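You operate a simulated robot arm through the tools that you are given. There is no shell and no other tool. Be economical: measure what you need, move in short steps, check, and stop when the job is done.

You are at the controls of a simulated robot arm. One attempt, no reset.

Task
Wipe up the spilt tea, the tea ring and the water stain.
Fine: on the side counter; move the purple mug onto the brown saucer first; teal cloth, laid back.
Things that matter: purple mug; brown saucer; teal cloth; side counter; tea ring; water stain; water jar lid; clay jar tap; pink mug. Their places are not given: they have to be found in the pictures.

The check looks at the end state, three seconds after you hand in, the way a careful person would. Anything else that was tipped, shoved, dropped, spilled or broken makes it a failure.

Robot
A 6-joint arm with a two-finger parallel gripper, fixed in place. Base frame: the origin is at the foot of the arm, x ahead of it, y to its left, z up; the work surface is at about z = 880. Units: mm, degrees, N and s.
With the tool pointing down near the work surface it reaches from about 260 to 660 mm from the base axis. Its first joint turns from -66.0 to 66.0 degrees. Payload 2.9 kg.
Tool frame: the origin (TCP) lies between the finger pads and is the grasp point; the fingertips stand 30 mm ahead of it; z points along the fingers, y is the line along which they close. The gripper opens to 110 mm. The fingers are 20 mm wide and 10 mm thick; the gripper's body (48 by 112 mm) begins 55 mm behind the TCP.
Orientation is that of the tool frame in the base frame, as [roll, pitch, yaw] about the fixed x, y, z axes, in that order (R = Rz(yaw) Ry(pitch) Rx(roll)). With the fingers straight down and closing along the base's y, the tool's x points along the base's -x, its y along +y and its z along -z.

Tools
- The arm moves only by the tool play_rows. Its argument "moves" is a list of rows, each an object of numbers (a shift or turn left out is 0, a gripper value left out holds the last): "dx", "dy", "dz": the shift along the tool's x, y, z in mm; "rx", "ry", "rz": the turn, a rotation vector about the tool's x, y, z in degrees. In form: [{"dx": .., "dy": .., "dz": .., "rx": .., "ry": .., "rz": ..}, ...]. A call has 1 to 20 rows; each row shifts and turns the commanded pose from where the row before left it, along the tool's axes as they then stand. "fingers" is the closure, from 0 (fully open) to 1 (shut), set as the call begins (left out, the last holds). A row lasts 0.2 s, in which the tool goes at most 50 mm and 8.6 degrees; a call with a longer step from one row to the next is refused whole, and so is a gripper value outside its range. A pose out of reach is approached as far as the arm can. The call stops where the force on the tool passes 50 N (or 10 N more than at its start, if that is more) or the arm is blocked; 0.2 s more then pass. Each finger travels about 108 mm/s and halts on what it meets, pressing with about 34 N; the grip force reading is that of the motor and also rises with nothing between the fingers. The clock runs only during rows and for 0.2 s after the last one: add rows that do not move to give the fingers time. It gives the time, the measured TCP pose, the force on the tool (base axes), the opening and the grip force at its end, in the units of the frame above (readings bear some noise).
- Cameras (640 x 400 px; columns grow to the right, rows downward): "scene" is fixed at [91, 442.8, 1396.9]; the picture's right is [-0.62, -0.78, 0.00], its down [-0.36, 0.28, -0.89] and it looks along [0.70, -0.55, -0.46] (base axes); focal length 319 px, centre (320, 200). "wrist" rides on the gripper at [-36, 0, -57] in the tool frame; the picture's right is [0.00, -1.00, 0.00], its down [0.97, 0.00, -0.24] and it looks along [0.24, 0.00, 0.97] (tool axes); focal length 218 px, centre (320, 200).
- grab_frame(camera): a new picture of that camera. It takes no simulated time.
- probe_pixels(camera, pixels): there is no depth. For up to 12 entries [column, row, z] of the newest picture of that camera ("zoom" is the newest enlarged one), the place [x, y] in the base frame at which the ray of that pixel passes the height z, good to about 2 mm. It takes no simulated time.
- close_up(camera, box): a new picture of the part [left, top, right, bottom] of that camera's present view, enlarged. It takes no simulated time.
- sign_off(): hands the job in; it is judged then, once.

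Keep the steps short. Do not move on a guess: measure, check each grasp and each placing, and mend mistakes. In all there are 80 turns and 38 pictures (those below and enlarged ones count). Leave the gripper open and the arm clear of the work at the hand-in unless told otherwise, and finish with a single line.

The tools are called after "Emit:" by a JSON object that holds its "method" and its "body". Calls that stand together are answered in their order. play_rows: Moves the arm, as the interface text tells. Its arguments: {"type":"object","properties":{"moves":{"type":"array","items":{"type":"object","properties":{"dx":{"type":"number"},"dy":{"type":"number"},"dz":{"type":"number"},"rx":{"type":"number"},"ry":{"type":"number"},"rz":{"type":"number"}}}},"fingers":{"type":"number"}},"required":["moves"]} The other tools are called the same way: grab_frame (camera) takes a picture; probe_pixels (camera, pixels) gives the place at which the rays of pixels pass given heights; close_up (camera, box) takes an enlarged picture of a part of a camera's view; sign_off () hands the job in.

At the start:

```text
t: 0.0
tool_pos: [458.4, -0.1, 1183.6]
orientation: [179.9, 0.0, -180.0]
ft_force: [-0.4, -0.2, 0.4]
finger_gap: 110.3
finger_force: 0.1
```

scene: 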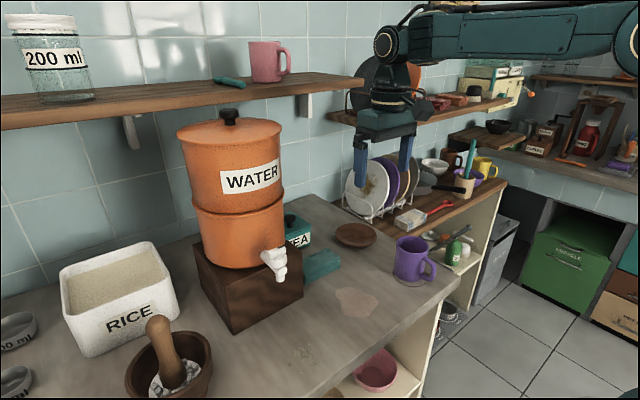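
wrist: 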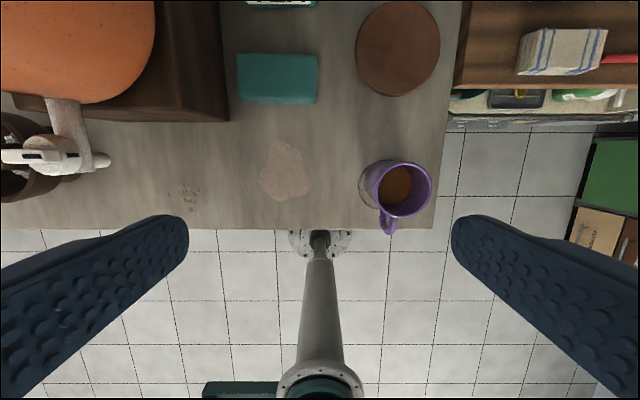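

I see the purple mug near wrist pixel (398,188), the saucer at (398,48), the cloth at (277,78), and patches at (285,172) and (183,195). I'll enlarge these before measuring.

Emit:
{"method": "close_up", "body": {"camera": "wrist", "box": [140, 0, 460, 240]}}

Emit:
{"method": "close_up", "body": {"camera": "scene", "box": [260, 190, 480, 380]}}

Emit:
{"method": "probe_pixels", "body": {"camera": "wrist", "pixels": [[238, 54, 890], [317, 54, 890], [316, 103, 890], [240, 103, 890], [398, 2, 890], [398, 95, 890], [356, 48, 890], [440, 48, 890], [285, 172, 880], [183, 195, 880], [320, 229, 880], [434, 228, 880]]}}

```text
1.67 times, centred on (300, 120) of wrist
```

zoom: 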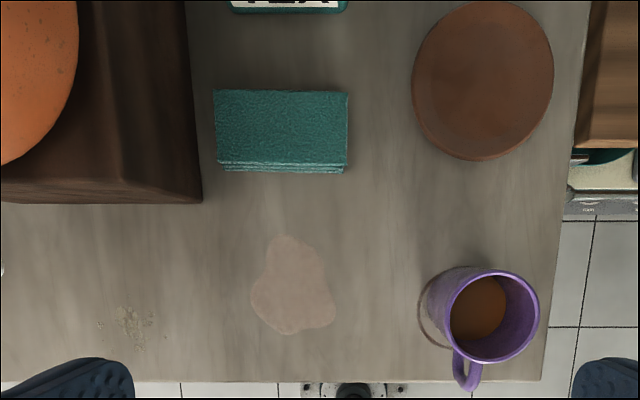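

```text
2.11 times, centred on (370, 285) of scene
```

zoom: 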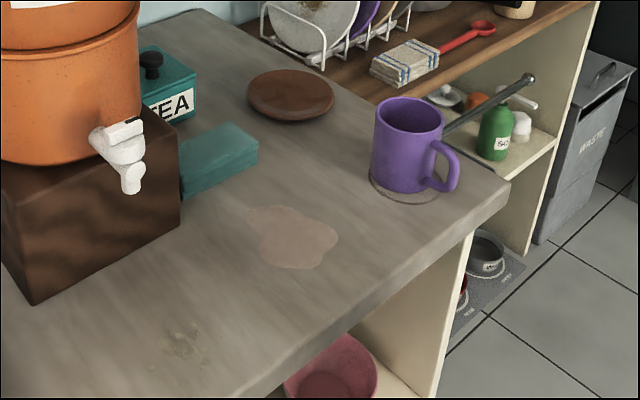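

```text
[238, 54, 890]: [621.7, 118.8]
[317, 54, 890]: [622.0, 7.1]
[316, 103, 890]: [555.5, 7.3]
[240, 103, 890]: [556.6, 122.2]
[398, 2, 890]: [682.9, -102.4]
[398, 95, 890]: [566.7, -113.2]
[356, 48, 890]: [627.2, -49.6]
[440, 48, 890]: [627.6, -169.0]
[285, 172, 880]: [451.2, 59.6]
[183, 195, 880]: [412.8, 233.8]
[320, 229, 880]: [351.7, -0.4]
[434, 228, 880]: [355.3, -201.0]
```

The close-up shows a ring partly under the mug, a pale patch, and a speckled mark. Next I'll triangulate the mug's rim and the other heights from both cameras.

Emit:
{"method": "probe_pixels", "body": {"camera": "wrist", "pixels": [[405, 189, 960], [405, 189, 970], [405, 189, 980], [405, 189, 990], [378, 189, 975], [432, 189, 975], [405, 161, 975], [388, 230, 960], [363, 188, 880], [300, 142, 880], [270, 200, 880], [308, 185, 880]]}}

Emit:
{"method": "probe_pixels", "body": {"camera": "scene", "pixels": [[412, 245, 960], [412, 245, 970], [412, 245, 980], [412, 245, 990], [396, 241, 975], [429, 245, 975], [435, 272, 930], [410, 283, 880], [356, 232, 890], [356, 232, 900], [322, 262, 900], [322, 262, 910]]}}

Emit:
{"method": "close_up", "body": {"camera": "scene", "box": [290, 200, 400, 290]}}

```text
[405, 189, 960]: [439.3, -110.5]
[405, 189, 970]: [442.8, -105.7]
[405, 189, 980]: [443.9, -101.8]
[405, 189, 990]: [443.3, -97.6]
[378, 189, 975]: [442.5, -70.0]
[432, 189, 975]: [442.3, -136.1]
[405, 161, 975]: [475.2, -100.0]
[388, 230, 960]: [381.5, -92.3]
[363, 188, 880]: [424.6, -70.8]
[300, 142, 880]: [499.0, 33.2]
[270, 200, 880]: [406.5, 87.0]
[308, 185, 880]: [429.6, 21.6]
```

```text
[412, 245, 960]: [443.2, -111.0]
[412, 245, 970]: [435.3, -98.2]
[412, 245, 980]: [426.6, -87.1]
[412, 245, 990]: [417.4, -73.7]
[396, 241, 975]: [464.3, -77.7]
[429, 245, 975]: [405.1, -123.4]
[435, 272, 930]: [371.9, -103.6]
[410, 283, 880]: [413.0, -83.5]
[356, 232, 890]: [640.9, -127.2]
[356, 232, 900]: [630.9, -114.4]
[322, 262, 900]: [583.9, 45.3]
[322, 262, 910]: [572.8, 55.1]
```

```text
4.44 times, centred on (345, 245) of scene
```

zoom: 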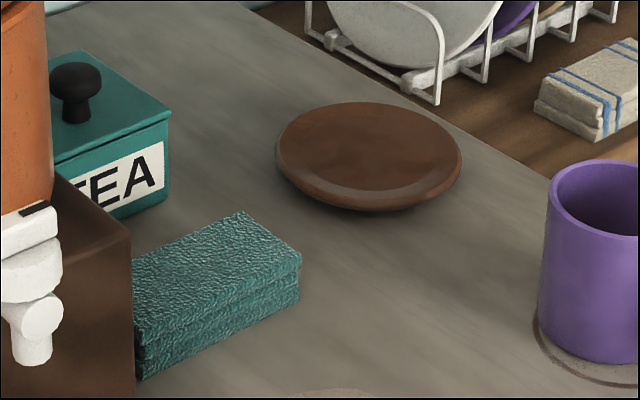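

The rim triangulates to about (441,-110) at z≈962, with a diameter of about 68. The saucer centre is near (625,-110). I'll move above the mug and look again, and I'll also measure the tap and the stand.

Emit:
{"method": "probe_pixels", "body": {"camera": "wrist", "pixels": [[228, 122, 880], [228, 122, 970], [220, 0, 970], [105, 160, 980], [105, 160, 960], [80, 148, 1000], [30, 200, 930], [250, 8, 920], [315, 8, 920], [398, 48, 895]]}}

Emit:
{"method": "probe_pixels", "body": {"camera": "scene", "pixels": [[281, 281, 960], [281, 281, 980], [281, 281, 1000], [278, 262, 1000], [232, 334, 880], [303, 297, 880], [302, 278, 970], [302, 265, 970], [355, 234, 895], [330, 310, 880], [305, 352, 880], [210, 335, 960]]}}

Emit:
{"method": "play_rows", "body": {"fingers": 0, "moves": [{"dx": 3.5, "dy": -22, "dz": 28}, {"dx": 3.5, "dy": -22, "dz": 28}, {"dx": 3.5, "dy": -22, "dz": 28}, {"dx": 3.5, "dy": -22, "dz": 28}, {"dx": 3.5, "dy": -22, "dz": 28}, {}]}}

Emit:
{"method": "grab_frame", "body": {"camera": "wrist"}}

```text
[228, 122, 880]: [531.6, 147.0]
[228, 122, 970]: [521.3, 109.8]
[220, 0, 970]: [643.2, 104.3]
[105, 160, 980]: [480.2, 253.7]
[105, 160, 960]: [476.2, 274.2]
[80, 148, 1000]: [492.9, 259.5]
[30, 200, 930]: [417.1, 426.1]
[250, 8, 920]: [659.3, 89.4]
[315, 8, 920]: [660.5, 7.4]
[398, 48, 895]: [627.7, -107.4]
```

```text
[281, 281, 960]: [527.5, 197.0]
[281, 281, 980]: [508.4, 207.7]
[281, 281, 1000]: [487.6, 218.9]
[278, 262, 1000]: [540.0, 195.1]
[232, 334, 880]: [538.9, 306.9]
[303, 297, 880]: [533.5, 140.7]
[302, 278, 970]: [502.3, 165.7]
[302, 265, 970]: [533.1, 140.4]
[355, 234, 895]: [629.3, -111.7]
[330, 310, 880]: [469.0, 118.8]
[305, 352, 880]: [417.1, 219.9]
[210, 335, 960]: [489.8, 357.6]
```

```text
t: 1.4
tool_pos: [440.4, -110.0, 1043.7]
orientation: [180.0, 0.0, 180.0]
ft_force: [-0.6, -0.7, 0.7]
finger_gap: 109.8
finger_force: 0.1
```

```text
32 pictures are left
```

wrist: 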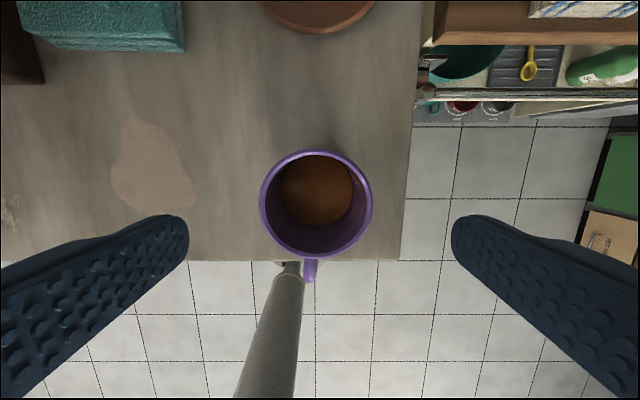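

The mug rim is centred near pixel (316,203). I'll check this in base coordinates before going down.

Emit:
{"method": "probe_pixels", "body": {"camera": "wrist", "pixels": [[316, 203, 962], [260, 203, 962], [373, 203, 962], [316, 148, 962], [316, 258, 962], [308, 280, 930]]}}

```text
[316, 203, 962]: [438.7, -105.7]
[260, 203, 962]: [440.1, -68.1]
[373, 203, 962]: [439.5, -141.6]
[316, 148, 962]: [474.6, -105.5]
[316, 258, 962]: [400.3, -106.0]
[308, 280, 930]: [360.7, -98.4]
```

The mug centre is (438,-105.5) and its diameter about 73. I'll go straight down to TCP z≈936 with the fingers open, one on each side.

Emit:
{"method": "play_rows", "body": {"moves": [{"dx": 2.2, "dy": 4.5, "dz": 0}, {"dz": 27}, {"dz": 27}, {"dz": 27}, {"dz": 26}, {}]}}

Emit:
{"method": "grab_frame", "body": {"camera": "wrist"}}

```text
t: 2.8
tool_pos: [437.8, -104.8, 935.9]
orientation: [179.9, 0.0, -180.0]
ft_force: [-0.9, 0.6, 0.7]
finger_gap: 110.1
finger_force: 0.1
```

```text
31 pictures are left
```

wrist: 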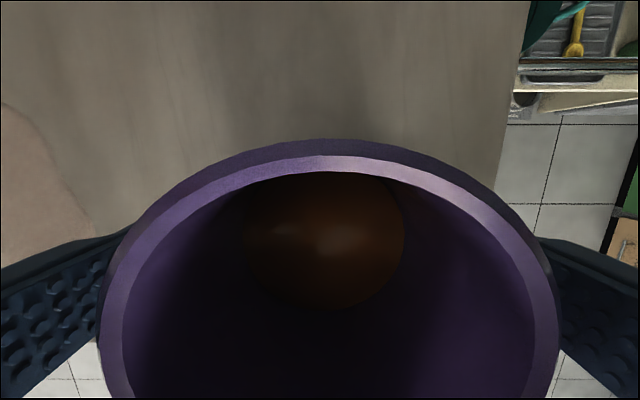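

The mug sits about 3 mm to the right of the gripper centre. I'll shift over and close gently around it.

Emit:
{"method": "play_rows", "body": {"moves": [{"dy": -2.5}, {}]}}

Emit:
{"method": "play_rows", "body": {"fingers": 1, "moves": [{}, {}, {}, {}]}}

```text
t: 3.4
tool_pos: [438.0, -107.1, 935.5]
orientation: [180.0, 0.0, 179.9]
ft_force: [0.0, -0.4, 0.1]
finger_gap: 110.0
finger_force: 0.1
```

```text
t: 4.4
tool_pos: [438.9, -107.9, 935.9]
orientation: [-179.9, -0.1, -179.9]
ft_force: [0.6, 1.4, 0.7]
finger_gap: 76.1
finger_force: 34.0
```

The gap is 76 mm at 34 N, so the mug is held. I'll lift it slowly.

Emit:
{"method": "play_rows", "body": {"moves": [{"dz": -4}, {"dz": -8}, {"dz": -10}, {"dz": -10}, {"dz": -10}, {"dz": -6}, {"dz": -2}, {}]}}

Emit:
{"method": "grab_frame", "body": {"camera": "scene"}}

```text
t: 6.2
tool_pos: [438.6, -107.5, 987.3]
orientation: [-179.9, 0.0, 180.0]
ft_force: [-0.4, -0.4, -4.4]
finger_gap: 75.5
finger_force: 34.2
```

```text
30 pictures are left
```

scene: 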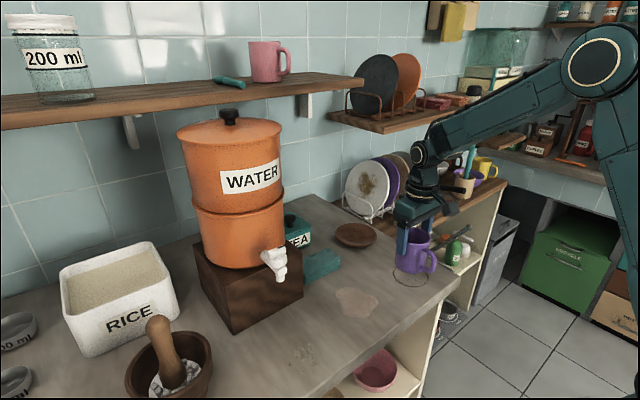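

The mug is up and upright, and the ring is exposed on the counter. I'll carry it smoothly toward x≈627.

Emit:
{"method": "play_rows", "body": {"moves": [{"dx": -4}, {"dx": -8}, {"dx": -13}, {"dx": -16}, {"dx": -18}, {"dx": -18}, {"dx": -18}, {"dx": -18}, {"dx": -18, "dy": -1}, {"dx": -18, "dy": -1}, {"dx": -16}, {"dx": -13}, {"dx": -7}, {"dx": -4}, {}, {}]}}

Emit:
{"method": "close_up", "body": {"camera": "scene", "box": [280, 120, 480, 300]}}

Emit:
{"method": "grab_frame", "body": {"camera": "wrist"}}

```text
t: 9.6
tool_pos: [627.8, -109.3, 986.6]
orientation: [-180.0, -0.1, -179.9]
ft_force: [0.4, 0.2, -3.3]
finger_gap: 75.3
finger_force: 34.3
```

```text
2.22 times, centred on (380, 210) of scene
```

zoom: 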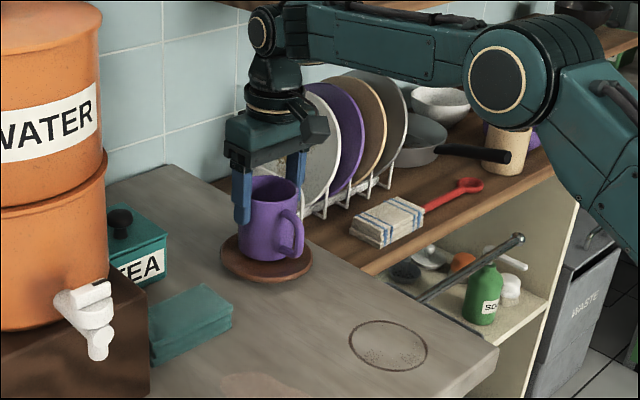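

```text
28 pictures are left
```

wrist: 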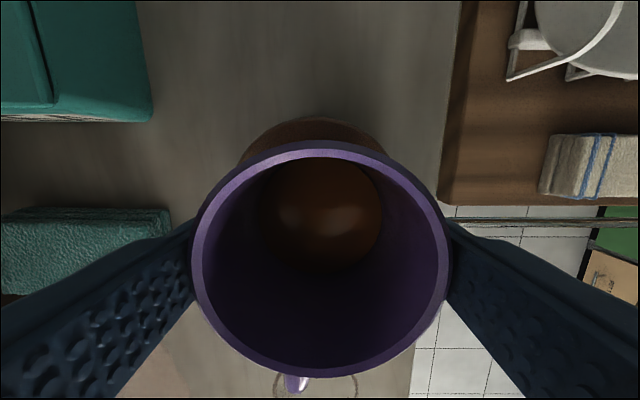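

The rim looks farther below the camera than before, so the mug slid down about 30 mm in the grip. The saucer hasn't moved. I'll check where the mug is relative to the saucer before lowering.

Emit:
{"method": "probe_pixels", "body": {"camera": "wrist", "pixels": [[322, 260, 979], [192, 260, 979], [452, 260, 979], [322, 142, 979], [322, 378, 979], [320, 116, 893], [243, 160, 893], [390, 150, 893]]}}

Emit:
{"method": "close_up", "body": {"camera": "scene", "box": [320, 170, 400, 260]}}

```text
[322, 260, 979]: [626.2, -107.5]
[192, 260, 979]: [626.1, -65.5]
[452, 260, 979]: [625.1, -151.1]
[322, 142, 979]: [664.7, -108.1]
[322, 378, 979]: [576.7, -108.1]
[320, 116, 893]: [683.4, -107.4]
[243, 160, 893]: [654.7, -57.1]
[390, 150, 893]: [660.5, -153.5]
```

```text
4.44 times, centred on (360, 215) of scene
```

zoom: 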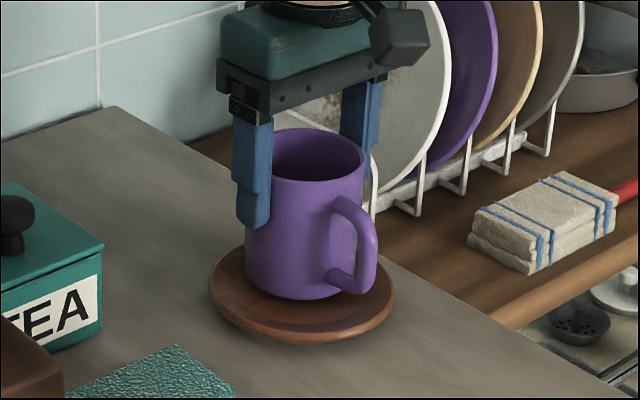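

The mug hovers about 10 mm above the saucer, centred within 2–3 mm. I'll lower it in small steps and watch the force.

Emit:
{"method": "play_rows", "body": {"moves": [{"dz": 2}, {"dz": 2}, {"dz": 2}, {"dz": 2}, {}]}}

Emit:
{"method": "close_up", "body": {"camera": "scene", "box": [320, 170, 400, 260]}}

```text
t: 10.8
tool_pos: [629.2, -108.9, 982.6]
orientation: [-179.9, 0.4, -179.9]
ft_force: [-1.9, -0.4, 27.4]
finger_gap: 75.2
finger_force: 33.9
```

```text
4.44 times, centred on (360, 215) of scene
```

zoom: 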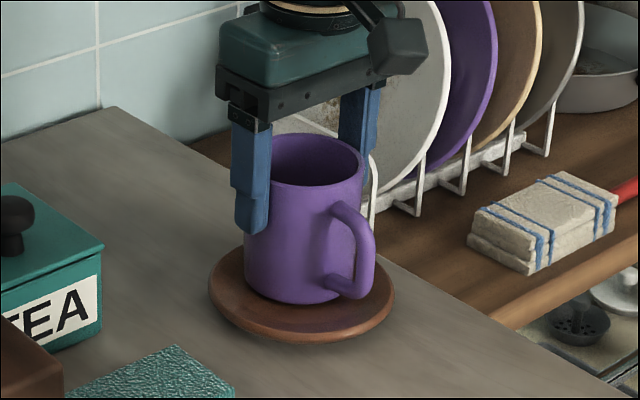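

It is down on the saucer with 27 N of contact force. I'll ease up 3.5 mm to take the load off, then open.

Emit:
{"method": "play_rows", "body": {"moves": [{"dz": -1.7}, {"dz": -1.8}, {}]}}

Emit:
{"method": "play_rows", "body": {"fingers": 0, "moves": [{}, {}, {}]}}

Emit:
{"method": "play_rows", "body": {"moves": [{"dz": -10}, {"dz": -20}, {"dz": -30}, {"dz": -35}, {"dz": -35}, {}]}}

Emit:
{"method": "grab_frame", "body": {"camera": "wrist"}}

Emit:
{"method": "close_up", "body": {"camera": "scene", "box": [300, 170, 440, 300]}}

```text
t: 11.6
tool_pos: [628.3, -108.2, 982.5]
orientation: [180.0, 0.1, 179.9]
ft_force: [5.4, -0.1, 13.5]
finger_gap: 75.5
finger_force: 34.0
```

```text
t: 12.4
tool_pos: [628.0, -108.8, 982.1]
orientation: [179.9, -0.1, -180.0]
ft_force: [0.2, 0.5, -0.9]
finger_gap: 110.0
finger_force: 0.1
```

```text
t: 13.8
tool_pos: [621.9, -109.4, 1111.2]
orientation: [180.0, 0.0, 180.0]
ft_force: [0.4, 0.2, 0.0]
finger_gap: 109.9
finger_force: 0.0
out of reach, approached as far as the arm can: row 5
```

```text
25 pictures are left
```

wrist: 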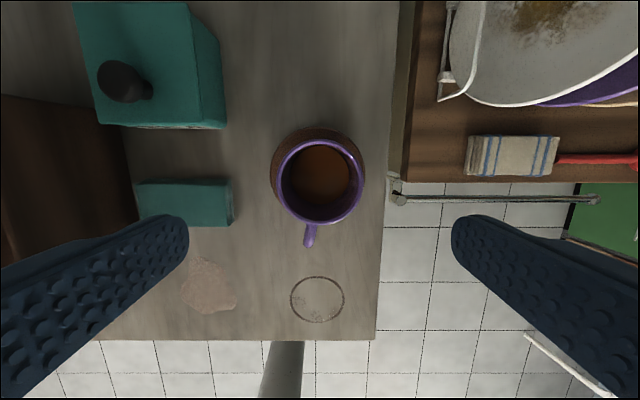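

```text
3.08 times, centred on (370, 235) of scene
```

zoom: 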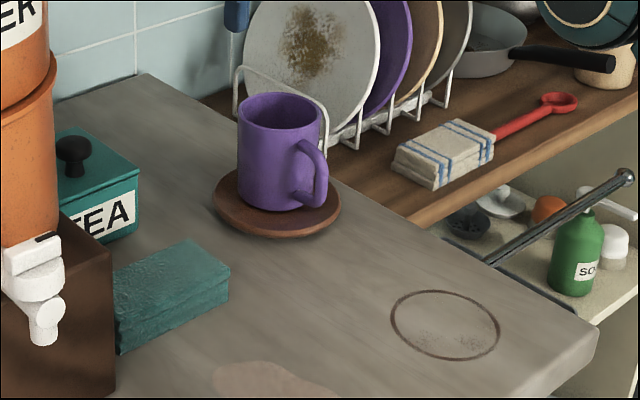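

The mug is centred on the saucer with no spill, and the ring is fully visible. Next is the cloth: I'll move part of the way there, then turn the gripper 90° to close along base x, which keeps the body clear of the jar stand.

Emit:
{"method": "play_rows", "body": {"moves": [{"dx": 16, "dy": 26, "dz": 6}, {"dx": 16, "dy": 26, "dz": 6}, {"dx": 16, "dy": 26, "dz": 6}, {"rz": 8.2}, {"rz": 8.2}, {"rz": 8.2}, {"rz": 8.2}, {"rz": 8.2}, {"rz": 8.2}, {"rz": 8.2}, {"rz": 8.2}, {"rz": 8.2}, {"rz": 8.2}, {"rz": 8.0}, {}]}}

Emit:
{"method": "grab_frame", "body": {"camera": "wrist"}}

```text
t: 17.0
tool_pos: [576.4, -31.0, 1092.2]
orientation: [-180.0, 0.1, 89.9]
ft_force: [0.1, 0.3, 0.9]
finger_gap: 109.8
finger_force: 0.1
```

```text
23 pictures are left
```

wrist: 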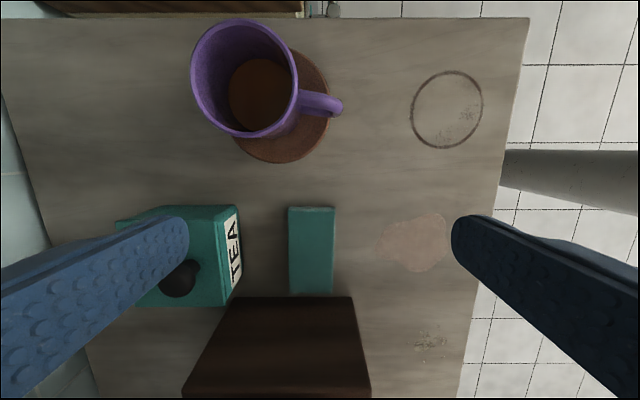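

The cloth is at pixels (289–335, 206–293), and the TEA tin is beside the left finger. I'll probe the cloth edges, the tin front and the stains.

Emit:
{"method": "probe_pixels", "body": {"camera": "wrist", "pixels": [[289, 207, 903], [335, 207, 903], [290, 293, 903], [334, 293, 903], [242, 295, 880], [240, 207, 940], [352, 297, 960], [411, 108, 880], [484, 108, 880], [448, 72, 880], [448, 148, 880], [430, 345, 880]]}}

Emit:
{"method": "close_up", "body": {"camera": "wrist", "box": [220, 180, 480, 380]}}

```text
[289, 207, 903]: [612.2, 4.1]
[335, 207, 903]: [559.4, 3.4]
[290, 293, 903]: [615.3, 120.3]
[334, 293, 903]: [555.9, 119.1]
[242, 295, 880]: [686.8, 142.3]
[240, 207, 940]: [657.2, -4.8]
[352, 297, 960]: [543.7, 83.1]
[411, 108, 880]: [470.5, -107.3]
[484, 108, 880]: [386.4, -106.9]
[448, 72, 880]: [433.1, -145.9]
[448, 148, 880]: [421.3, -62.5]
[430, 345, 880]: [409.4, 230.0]
```

```text
2.00 times, centred on (350, 280) of wrist
```

zoom: 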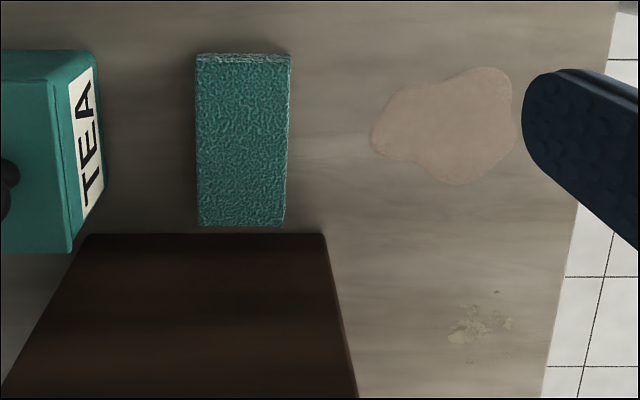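

The cloth spans x 557–614, y 4–119, and the tin front is at x≈660. I'll narrow the fingers to about 90 mm, go over (585.5, 60), and descend to z≈960.

Emit:
{"method": "play_rows", "body": {"fingers": 0.18, "moves": [{"dx": 30, "dy": 3}, {"dx": 30, "dy": 3}, {"dx": 31, "dy": 3.1}, {"dz": 33}, {"dz": 33}, {"dz": 33}, {"dz": 33}, {}]}}

Emit:
{"method": "grab_frame", "body": {"camera": "wrist"}}

Emit:
{"method": "grab_frame", "body": {"camera": "scene"}}

```text
t: 17.8
tool_pos: [581.9, 44.4, 1092.1]
orientation: [-179.3, 0.0, 89.5]
ft_force: [-23.1, -19.1, 1.9]
finger_gap: 90.2
finger_force: 0.1
stopped in row 4: the force on the tool passed its limit (the readings are from after the stop); the commanded pose is now the measured one
```

```text
21 pictures are left
```

wrist: 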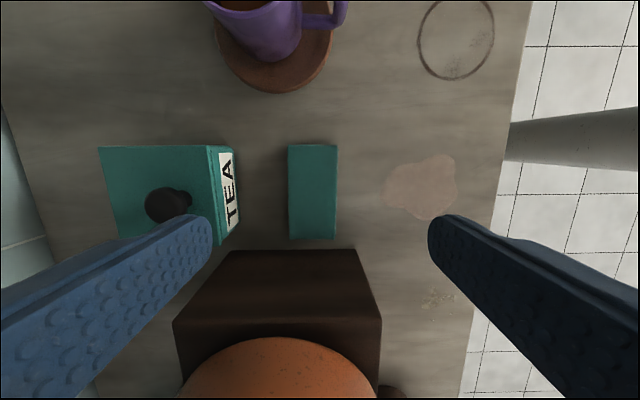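

```text
20 pictures are left
```

scene: 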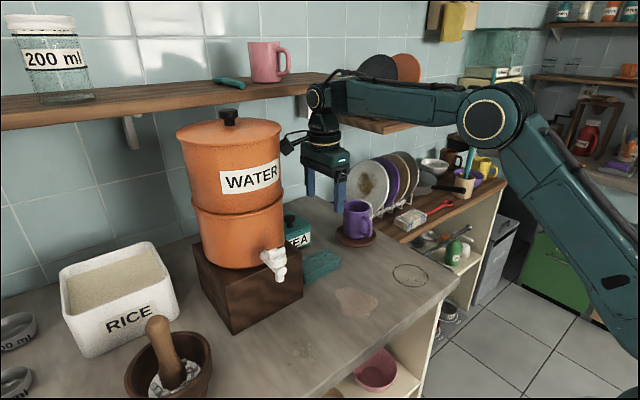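

The tool stopped with 23/19 N: a block on the gripper's tool +x side met the jar. The jar and lid haven't shifted in the picture. I'll back off in −y, then turn the other way to yaw −90 so the block faces away from the jar.

Emit:
{"method": "play_rows", "body": {"moves": [{"dx": -15, "dy": -3}, {"dx": -30, "dy": -3}, {"dx": -35}, {}, {"rz": -8.2}, {"rz": -8.2}, {"rz": -8.2}, {"rz": -8.2}, {"rz": -8.2}, {"rz": -8.2}, {"rz": -8.2}, {"rz": -8.2}, {"rz": -8.2}, {"rz": -8.2}, {"rz": -8.2}, {}]}}

Emit:
{"method": "play_rows", "body": {"moves": [{"rz": -8.2}, {"rz": -8.2}, {"rz": -8.2}, {"rz": -8.2}, {"rz": -8.2}, {"rz": -8.2}, {"rz": -8.2}, {"rz": -8.2}, {"rz": -8.2}, {"rz": -8.2}, {"rz": -7.3}, {}]}}

Emit:
{"method": "close_up", "body": {"camera": "scene", "box": [160, 80, 400, 300]}}

```text
t: 21.2
tool_pos: [576.2, -34.8, 1091.1]
orientation: [-180.0, -0.5, 179.7]
ft_force: [1.2, -0.3, 0.0]
finger_gap: 90.2
finger_force: 0.1
```

```text
t: 23.8
tool_pos: [575.5, -34.7, 1091.6]
orientation: [179.4, -0.1, -91.1]
ft_force: [-0.1, 0.7, -0.8]
finger_gap: 90.3
finger_force: 0.1
```

```text
1.82 times, centred on (280, 190) of scene
```

zoom: 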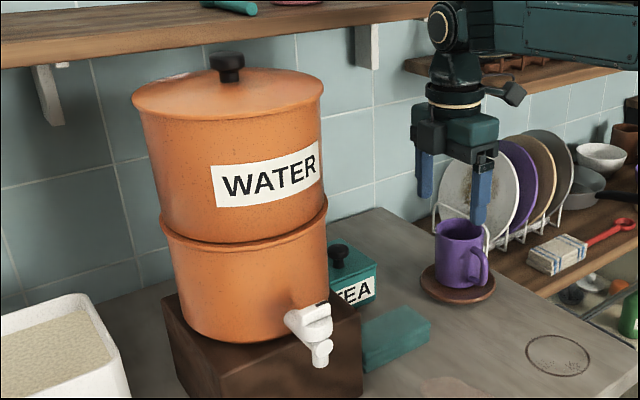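

The jar and lid are undisturbed, and the block now faces away. I'll trim the orientation and move slowly toward y=60 in small steps.

Emit:
{"method": "play_rows", "body": {"moves": [{"rx": 0.6, "rz": -1.1}, {"dx": -12, "dy": -2}, {"dx": -15, "dy": -2}, {"dx": -15, "dy": -2}, {"dx": -15, "dy": -2}, {"dx": -13, "dy": -2}, {"dx": -10}, {"dx": -8}, {"dx": -7}, {}]}}

Emit:
{"method": "grab_frame", "body": {"camera": "wrist"}}

Emit:
{"method": "close_up", "body": {"camera": "scene", "box": [200, 80, 400, 260]}}

```text
t: 26.0
tool_pos: [585.3, 59.6, 1090.4]
orientation: [-179.9, -0.1, -89.9]
ft_force: [-0.7, -0.7, 0.5]
finger_gap: 89.9
finger_force: 0.1
```

```text
18 pictures are left
```

wrist: 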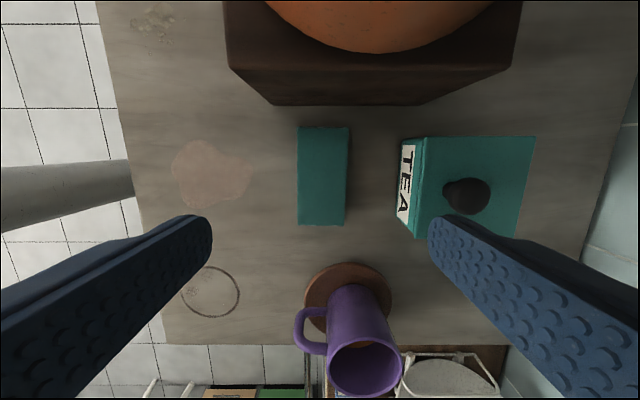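

```text
2.22 times, centred on (300, 170) of scene
```

zoom: 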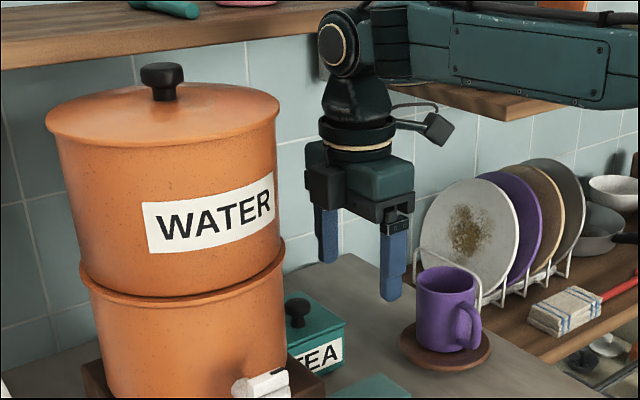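

I'm clear of the jar. I'll probe the cloth again from here, since it is better centred in this view.

Emit:
{"method": "probe_pixels", "body": {"camera": "wrist", "pixels": [[297, 126, 905], [350, 127, 905], [299, 225, 905], [345, 225, 905], [405, 180, 900], [400, 215, 885], [172, 170, 880], [250, 170, 880], [210, 140, 880], [210, 209, 880], [155, 25, 880], [178, 8, 880]]}}

```text
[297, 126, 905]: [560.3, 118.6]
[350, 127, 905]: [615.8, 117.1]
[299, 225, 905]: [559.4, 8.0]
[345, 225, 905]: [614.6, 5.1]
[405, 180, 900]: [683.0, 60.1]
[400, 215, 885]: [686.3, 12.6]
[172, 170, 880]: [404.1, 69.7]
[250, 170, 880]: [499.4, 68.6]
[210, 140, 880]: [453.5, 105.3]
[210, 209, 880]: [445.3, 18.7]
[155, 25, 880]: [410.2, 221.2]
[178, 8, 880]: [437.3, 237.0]
```

The cloth centre is x≈587, and the tin front is at x≈683, which leaves good clearance. I'll descend to TCP z≈914, with the tips about 4 mm above the counter, slowing at the end.

Emit:
{"method": "play_rows", "body": {"moves": [{"dy": -1.7}, {"dz": 30}, {"dz": 35}, {"dz": 35}, {"dz": 35}, {"dz": 20}, {"dz": 12}, {"dz": 6}, {"dz": 3.5}, {}]}}

Emit:
{"method": "close_up", "body": {"camera": "scene", "box": [260, 200, 400, 300]}}

```text
t: 28.2
tool_pos: [587.6, 59.5, 914.6]
orientation: [-180.0, -0.1, -89.9]
ft_force: [0.3, 0.9, 0.1]
finger_gap: 90.4
finger_force: 0.0
```

```text
4.00 times, centred on (330, 250) of scene
```

zoom: 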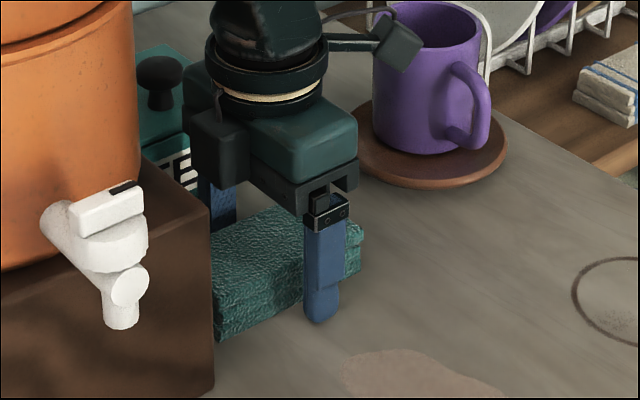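

The fingers straddle the cloth. I'll close on it.

Emit:
{"method": "play_rows", "body": {"fingers": 1, "moves": [{}, {}, {}, {}, {}]}}

```text
t: 29.4
tool_pos: [587.6, 60.4, 914.8]
orientation: [180.0, 0.0, -90.0]
ft_force: [0.2, -0.4, 0.1]
finger_gap: 59.2
finger_force: 34.2
```

The gap is 59 mm at 34 N, so the cloth is held. I'll lift it a little, carry it to the near side of the pale patch, and check.

Emit:
{"method": "play_rows", "body": {"moves": [{"dz": -8}, {"dz": -10}, {"dy": 15}, {"dy": 20}, {"dy": 20}, {"dy": 20}, {"dy": 20}, {"dy": 8}, {}]}}

Emit:
{"method": "close_up", "body": {"camera": "scene", "box": [260, 200, 440, 340]}}

```text
t: 31.4
tool_pos: [484.1, 60.6, 932.7]
orientation: [-180.0, -0.1, -90.0]
ft_force: [-0.5, -0.1, 0.2]
finger_gap: 59.1
finger_force: 34.1
```

```text
2.86 times, centred on (350, 270) of scene
```

zoom: 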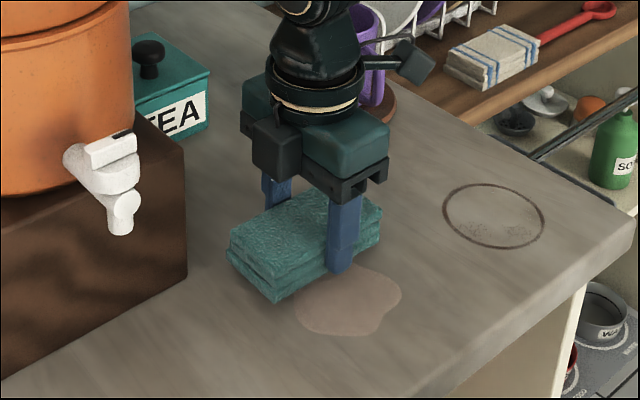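

The cloth is lifted cleanly. I'll lower it onto the patch with light pressure and read the force.

Emit:
{"method": "play_rows", "body": {"moves": [{"dz": 8}, {"dz": 7}, {"dz": 2}, {"dz": 2}, {"dz": 1}, {}]}}

```text
t: 32.8
tool_pos: [483.9, 60.3, 915.7]
orientation: [-179.9, -0.1, -90.0]
ft_force: [-6.9, -1.8, 26.3]
finger_gap: 58.9
finger_force: 34.5
```

It presses with 26 N. I'll ease off 1 mm and wipe back and forth over x 400–490.

Emit:
{"method": "play_rows", "body": {"moves": [{"dz": -1}, {"dy": 12}, {"dy": 12}, {"dy": 12}, {"dy": 12}, {"dy": 12}, {"dy": 12}, {"dy": 12}, {}, {"dy": -12}, {"dy": -12}, {"dy": -12}, {"dy": -12}, {"dy": -12}, {"dy": -12}, {"dy": -12}, {"dy": -5}, {}]}}

Emit:
{"method": "close_up", "body": {"camera": "scene", "box": [260, 200, 440, 340]}}

```text
t: 36.6
tool_pos: [488.4, 60.6, 914.5]
orientation: [-180.0, -0.2, -90.0]
ft_force: [-7.7, -0.4, 13.9]
finger_gap: 59.0
finger_force: 33.9
```

```text
2.86 times, centred on (350, 270) of scene
```

zoom: 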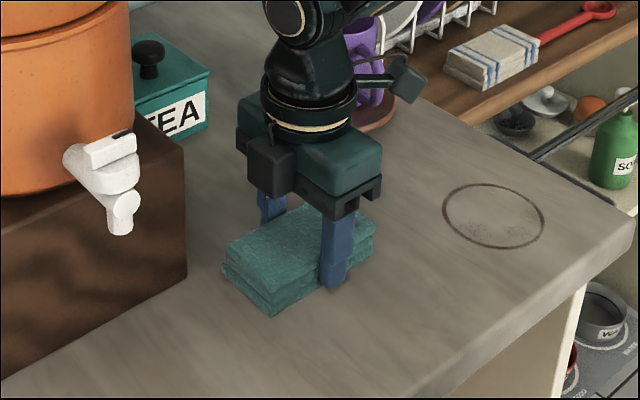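

The pale patch is gone. Next is the ring, centre (428,-105) and radius 42: I'll lift, move to (462,-104), and press again.

Emit:
{"method": "play_rows", "body": {"moves": [{"dz": -10}, {"dz": -10}, {"dx": 20, "dy": 3}, {"dx": 24, "dy": 4}, {"dx": 24, "dy": 4}, {"dx": 24, "dy": 4}, {"dx": 24, "dy": 4}, {"dx": 24, "dy": 4}, {"dx": 18, "dy": 3}, {"dx": 6}, {}, {"dz": 8}, {"dz": 8}, {"dz": 2}, {"dz": 2}, {}]}}

Emit:
{"method": "close_up", "body": {"camera": "scene", "box": [300, 180, 480, 320]}}

```text
t: 40.0
tool_pos: [463.1, -103.2, 913.9]
orientation: [180.0, -0.1, -90.0]
ft_force: [-1.1, -0.1, 5.9]
finger_gap: 58.8
finger_force: 33.6
```

```text
2.86 times, centred on (390, 250) of scene
```

zoom: 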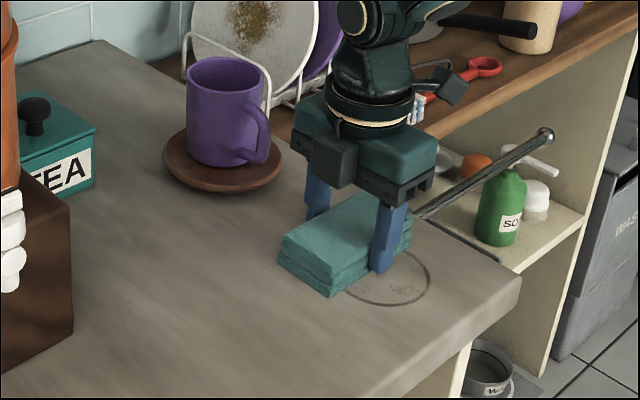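

The patch is confirmed clean. I'll press a little more and sweep over the ring twice.

Emit:
{"method": "play_rows", "body": {"moves": [{"dz": 0.8}, {"dy": 12}, {"dy": 12}, {"dy": 12}, {"dy": 12}, {"dy": 12}, {"dy": 12}, {}, {"dy": -12}, {"dy": -12}, {"dy": -12}, {"dy": -12}, {"dy": -12}, {"dy": -12}, {"dy": -6}, {}]}}

Emit:
{"method": "close_up", "body": {"camera": "scene", "box": [300, 180, 480, 320]}}

```text
t: 42.0
tool_pos: [394.4, -103.9, 913.8]
orientation: [179.3, 0.0, -90.1]
ft_force: [-2.3, 0.9, 8.6]
finger_gap: 59.2
finger_force: 33.9
stopped in row 9: the force on the tool passed its limit (the readings are from after the stop); the commanded pose is now the measured one
```

```text
2.86 times, centred on (390, 250) of scene
```

zoom: 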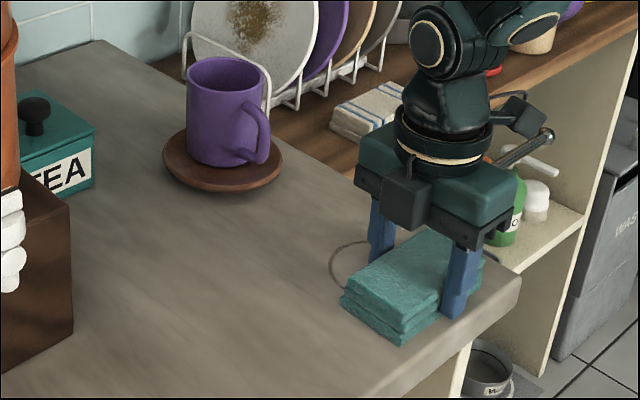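

The far part of the ring remains, and the sweep stopped on a force spike. I'll sweep back more gently to x≈478.

Emit:
{"method": "play_rows", "body": {"moves": [{"dz": -0.5, "rx": 0.6}, {"dy": -6}, {"dy": -8}, {"dy": -8}, {"dy": -8}, {"dy": -8}, {"dy": -8}, {"dy": -8}, {"dy": -8}, {"dy": -8}, {"dy": -8}, {"dy": -6}, {}]}}

Emit:
{"method": "close_up", "body": {"camera": "scene", "box": [300, 180, 480, 320]}}

```text
t: 44.8
tool_pos: [479.4, -103.3, 914.2]
orientation: [179.8, -0.1, -90.1]
ft_force: [-10.4, -0.2, 22.8]
finger_gap: 59.2
finger_force: 33.5
```

```text
2.86 times, centred on (390, 250) of scene
```

zoom: 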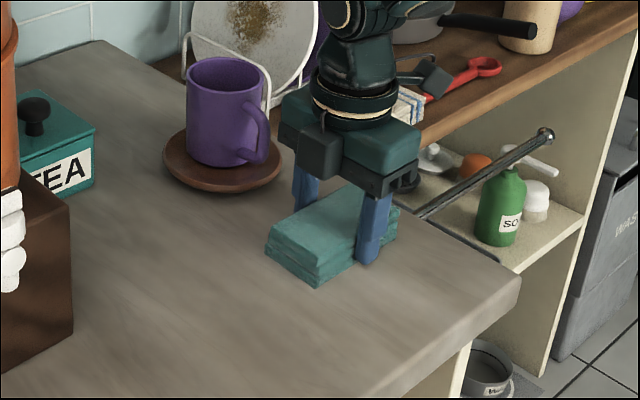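

The ring is gone. For the speckled mark at about (412,232), I'll lift, move to (404,60), and turn to yaw 180 so the gripper is narrow toward the tap.

Emit:
{"method": "play_rows", "body": {"moves": [{"dz": -12}, {"dz": -15}, {"dx": -20, "dy": 10}, {"dx": -25, "dy": 11}, {"dx": -25, "dy": 11}, {"dx": -25, "dy": 11}, {"dx": -25, "dy": 11}, {"dx": -25, "dy": 11}, {"dx": -18, "dy": 10}, {}]}}

Emit:
{"method": "play_rows", "body": {"moves": [{"rz": 8.2}, {"rz": 8.2}, {"rz": 8.2}, {"rz": 8.2}, {"rz": 8.2}, {"rz": 8.2}, {"rz": 8.2}, {"rz": 8.2}, {"rz": 8.2}, {"rz": 8.2}, {"rz": 8.0}, {}]}}

Emit:
{"method": "grab_frame", "body": {"camera": "scene"}}

Emit:
{"method": "grab_frame", "body": {"camera": "wrist"}}

```text
t: 47.0
tool_pos: [404.3, 59.4, 941.1]
orientation: [179.8, -0.1, -90.2]
ft_force: [-0.5, -0.4, -0.2]
finger_gap: 59.3
finger_force: 33.7
```

```text
t: 49.6
tool_pos: [403.8, 58.5, 941.3]
orientation: [-179.9, -0.2, 179.6]
ft_force: [0.7, 0.1, -0.9]
finger_gap: 59.1
finger_force: 34.3
```

```text
10 pictures are left
```

scene: 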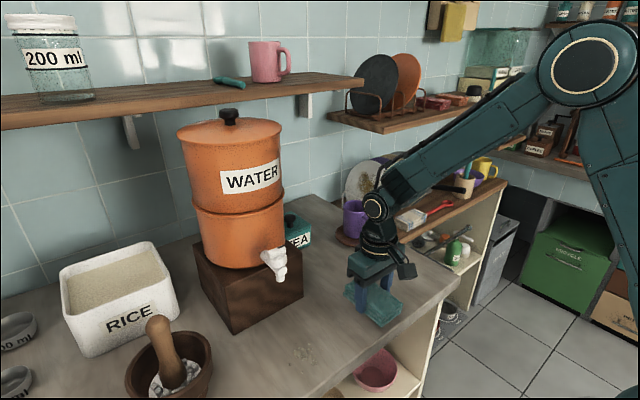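

```text
9 pictures are left
```

wrist: 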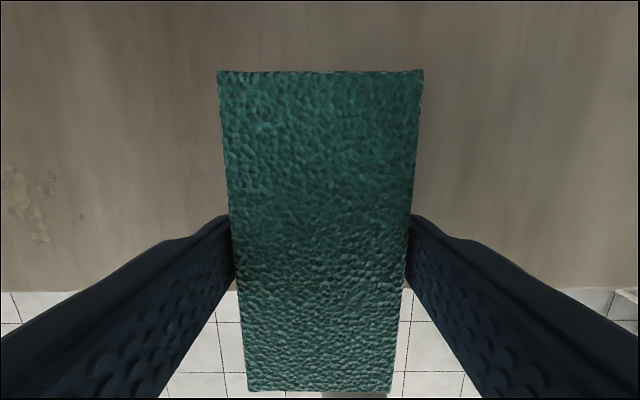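

The cloth is held square and the speckle shows at the left, pixels (0–85, 163–243). I'll measure it.

Emit:
{"method": "probe_pixels", "body": {"camera": "wrist", "pixels": [[5, 163, 880], [40, 240, 880], [84, 217, 880], [50, 185, 880], [5, 292, 880]]}}

Emit:
{"method": "probe_pixels", "body": {"camera": "scene", "pixels": [[288, 354, 880], [305, 341, 880], [318, 352, 880], [305, 366, 880]]}}

```text
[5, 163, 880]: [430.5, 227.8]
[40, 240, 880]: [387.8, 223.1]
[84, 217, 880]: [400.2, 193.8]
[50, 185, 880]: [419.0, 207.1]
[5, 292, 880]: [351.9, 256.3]
```

```text
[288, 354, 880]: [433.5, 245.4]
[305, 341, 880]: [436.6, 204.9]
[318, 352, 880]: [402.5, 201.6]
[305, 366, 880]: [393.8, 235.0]
```

The mark spans x 386–437, y 193–260. I'll travel to (408,190) above the counter, checking for any contact with the tap before lowering.

Emit:
{"method": "play_rows", "body": {"moves": [{"dx": -2, "dy": 15, "rz": -0.4}, {"dx": -2, "dy": 22}, {"dy": 22}, {"dy": 22}, {"dy": 22}, {"dy": 18}, {"dy": 10}, {}, {"dz": 10}, {"dz": 10}, {"dz": 4}, {"dz": 2}, {}]}}

Emit:
{"method": "close_up", "body": {"camera": "scene", "box": [190, 220, 400, 390]}}

```text
t: 52.4
tool_pos: [407.8, 189.3, 915.2]
orientation: [179.9, -0.2, -179.8]
ft_force: [-1.9, -0.4, 3.6]
finger_gap: 59.0
finger_force: 33.7
```

```text
2.35 times, centred on (295, 305) of scene
```

zoom: 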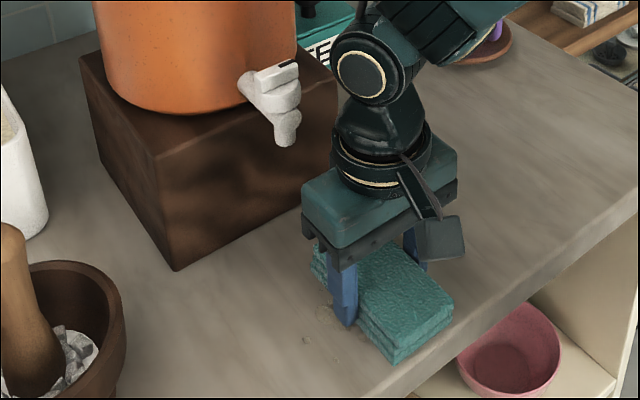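

There's ample clearance from the tap and the mortar, with light contact at 3.6 N. I'll press about 1 mm more and sweep to y≈264 and back.

Emit:
{"method": "play_rows", "body": {"moves": [{"dz": 1}, {"dy": 9}, {"dy": 9}, {"dy": 9}, {"dy": 9}, {"dy": 9}, {"dy": 9}, {"dy": 9}, {"dy": 9}, {"dy": 3}, {}]}}

Emit:
{"method": "play_rows", "body": {"moves": [{"dy": -6}, {"dy": -9}, {"dy": -9}, {"dy": -9}, {"dy": -9}, {"dy": -9}, {"dy": -9}, {"dy": -9}, {"dy": -9}, {}]}}

Emit:
{"method": "close_up", "body": {"camera": "scene", "box": [190, 220, 400, 390]}}

```text
t: 54.8
tool_pos: [408.6, 264.1, 913.3]
orientation: [-180.0, -0.2, -179.8]
ft_force: [0.5, -9.6, 24.8]
finger_gap: 58.9
finger_force: 34.2
```

```text
t: 57.0
tool_pos: [408.9, 186.3, 914.3]
orientation: [-180.0, -0.1, -179.8]
ft_force: [-0.3, 11.0, 26.1]
finger_gap: 59.1
finger_force: 33.3
```

```text
2.35 times, centred on (295, 305) of scene
```

zoom: 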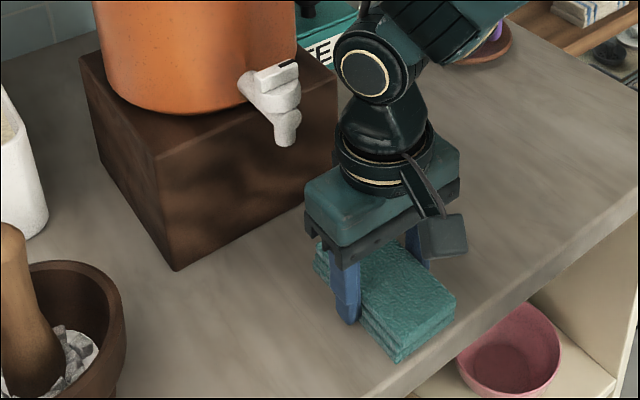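

The speckle is gone. Next I'll lay the cloth back: lift, return to y=60, turn to yaw −90, and carry it to (587.6, 60).

Emit:
{"method": "play_rows", "body": {"moves": [{"dz": -10}, {"dz": -16}, {"dy": -18}, {"dy": -22}, {"dy": -22}, {"dy": -22}, {"dy": -22}, {"dy": -14}, {"dy": -6}, {}]}}

Emit:
{"method": "play_rows", "body": {"moves": [{"rz": -8.2}, {"rz": -8.2}, {"rz": -8.2}, {"rz": -8.2}, {"rz": -8.2}, {"rz": -8.2}, {"rz": -8.2}, {"rz": -8.2}, {"rz": -8.2}, {"rz": -8.2}, {"rz": -7.8}, {}]}}

Emit:
{"method": "play_rows", "body": {"moves": [{"dy": -12}, {"dy": -18}, {"dy": -20}, {"dy": -20}, {"dy": -20}, {"dy": -20}, {"dy": -20}, {"dy": -15}, {"dy": -10}, {}]}}

```text
t: 59.2
tool_pos: [409.3, 61.5, 940.8]
orientation: [-179.9, -0.1, -179.9]
ft_force: [-0.4, -0.1, 0.2]
finger_gap: 58.9
finger_force: 33.7
```

```text
t: 61.8
tool_pos: [408.1, 60.1, 939.6]
orientation: [179.8, -0.2, -89.9]
ft_force: [-0.4, -0.9, -0.2]
finger_gap: 59.1
finger_force: 34.3
```

```text
t: 64.0
tool_pos: [562.6, 61.2, 938.4]
orientation: [179.8, -0.2, -90.0]
ft_force: [-0.3, -0.5, 0.0]
finger_gap: 59.1
finger_force: 34.5
```

Next I'll move the last 25 mm and look before lowering.

Emit:
{"method": "play_rows", "body": {"moves": [{"dy": -10, "dx": 1}, {"dy": -10}, {"dy": -5}, {"dz": 8}, {"dz": 8}, {"dz": 4}, {}]}}

Emit:
{"method": "close_up", "body": {"camera": "scene", "box": [260, 200, 400, 300]}}

```text
t: 65.6
tool_pos: [588.9, 60.0, 919.0]
orientation: [179.8, -0.1, -89.9]
ft_force: [0.4, -0.9, -0.3]
finger_gap: 59.3
finger_force: 34.2
```

```text
4.00 times, centred on (330, 250) of scene
```

zoom: 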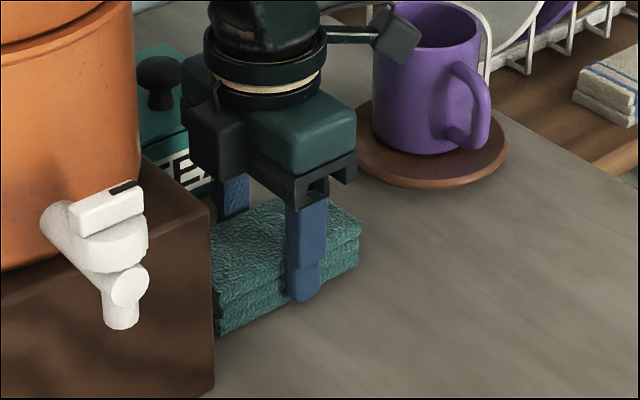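

The cloth is over its old place, with TCP z 919. I'll lower until there is light contact, then open partway.

Emit:
{"method": "play_rows", "body": {"moves": [{"dz": 1.5, "dy": 0.8}, {"dz": 1.5}, {"dz": 1}, {}]}}

```text
t: 66.6
tool_pos: [587.8, 59.7, 914.8]
orientation: [179.7, -0.1, -90.0]
ft_force: [-0.6, 0.2, -0.4]
finger_gap: 59.2
finger_force: 34.3
```

There's no contact yet, so I'll go down another 1.5 mm.

Emit:
{"method": "play_rows", "body": {"moves": [{"dz": 0.8}, {"dz": 0.7}, {}]}}

```text
t: 67.4
tool_pos: [586.5, 57.9, 914.4]
orientation: [179.8, 0.0, -90.0]
ft_force: [-1.3, -1.2, 8.2]
finger_gap: 59.2
finger_force: 34.5
```

It touches with 8 N. I'll open to about 90 mm, short of the tin, and then rise straight up.

Emit:
{"method": "play_rows", "body": {"fingers": 0.18, "moves": [{}, {}, {}]}}

Emit:
{"method": "play_rows", "body": {"moves": [{"dz": -10}, {"dz": -20}, {"dz": -35}, {"dz": -40}, {"dz": -40}, {"dz": -25}, {}]}}

Emit:
{"method": "play_rows", "body": {"moves": [{"dx": 12, "dy": 5}, {"dx": 18, "dy": 12}, {"dx": 20, "dy": 15}, {"dx": 20, "dy": 20}, {"dx": 15, "dy": 20, "dz": -15}, {"dy": 25, "dz": -20}, {"dy": 25, "dz": -20}, {}]}}

Emit:
{"method": "grab_frame", "body": {"camera": "wrist"}}

Emit:
{"method": "grab_frame", "body": {"camera": "scene"}}

```text
t: 68.2
tool_pos: [587.2, 60.2, 914.1]
orientation: [179.8, -0.2, -89.9]
ft_force: [-1.0, 0.3, -0.6]
finger_gap: 90.1
finger_force: 0.1
```

```text
t: 69.8
tool_pos: [587.6, 58.3, 1084.6]
orientation: [179.7, -0.2, -89.9]
ft_force: [-0.6, -0.3, 0.3]
finger_gap: 90.2
finger_force: 0.0
```

```text
t: 71.6
tool_pos: [466.3, -26.1, 1137.9]
orientation: [179.8, -0.1, -90.0]
ft_force: [-0.4, -0.4, -0.3]
finger_gap: 90.2
finger_force: 0.1
```

```text
5 pictures are left
```

wrist: 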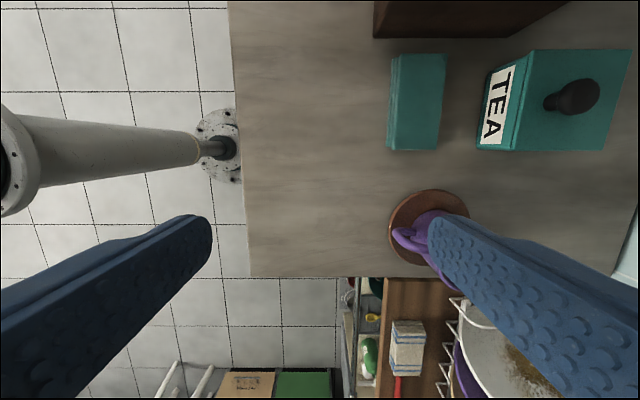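

```text
4 pictures are left
```

scene: 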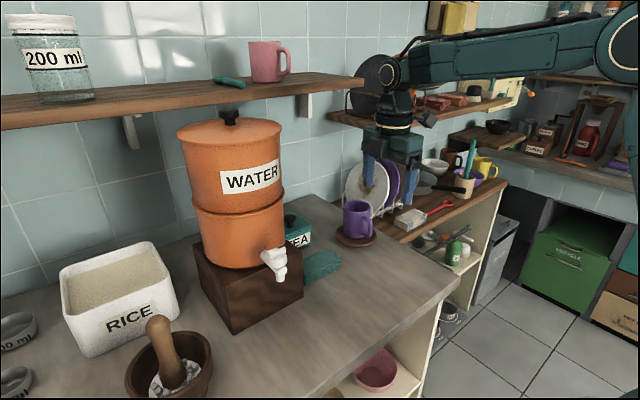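

The counter is clean and the cloth is back. I'll open the gripper fully and take one enlarged check of the mug, the cloth and the wiped area.

Emit:
{"method": "play_rows", "body": {"fingers": 0, "moves": [{}, {}]}}

Emit:
{"method": "close_up", "body": {"camera": "scene", "box": [260, 190, 460, 380]}}

```text
t: 72.2
tool_pos: [465.4, -25.3, 1138.0]
orientation: [179.8, 0.0, -90.0]
ft_force: [0.5, 0.6, 0.4]
finger_gap: 110.1
finger_force: 0.1
```

```text
2.11 times, centred on (360, 285) of scene
```

zoom: 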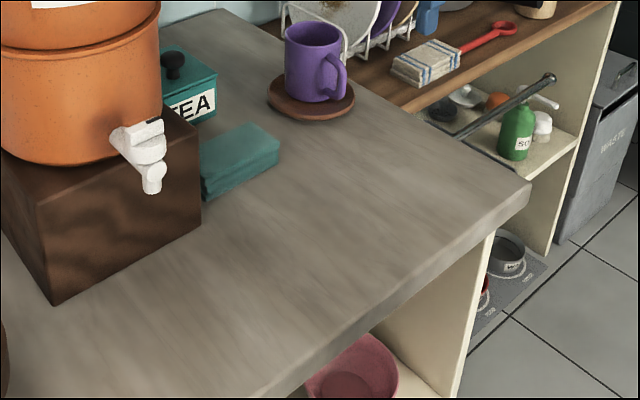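

All three marks are gone, the mug stands on the saucer, the cloth is back in place, and the gripper is open and clear. I'm handing in.

Emit:
{"method": "sign_off", "body": {}}

```text
The job is handed in.
```

The spilt tea, tea ring and water stain are wiped off the side counter, the purple mug is on the brown saucer and the teal cloth is back in its place; the gripper brushed the water jar once, but the pictures show no shift.
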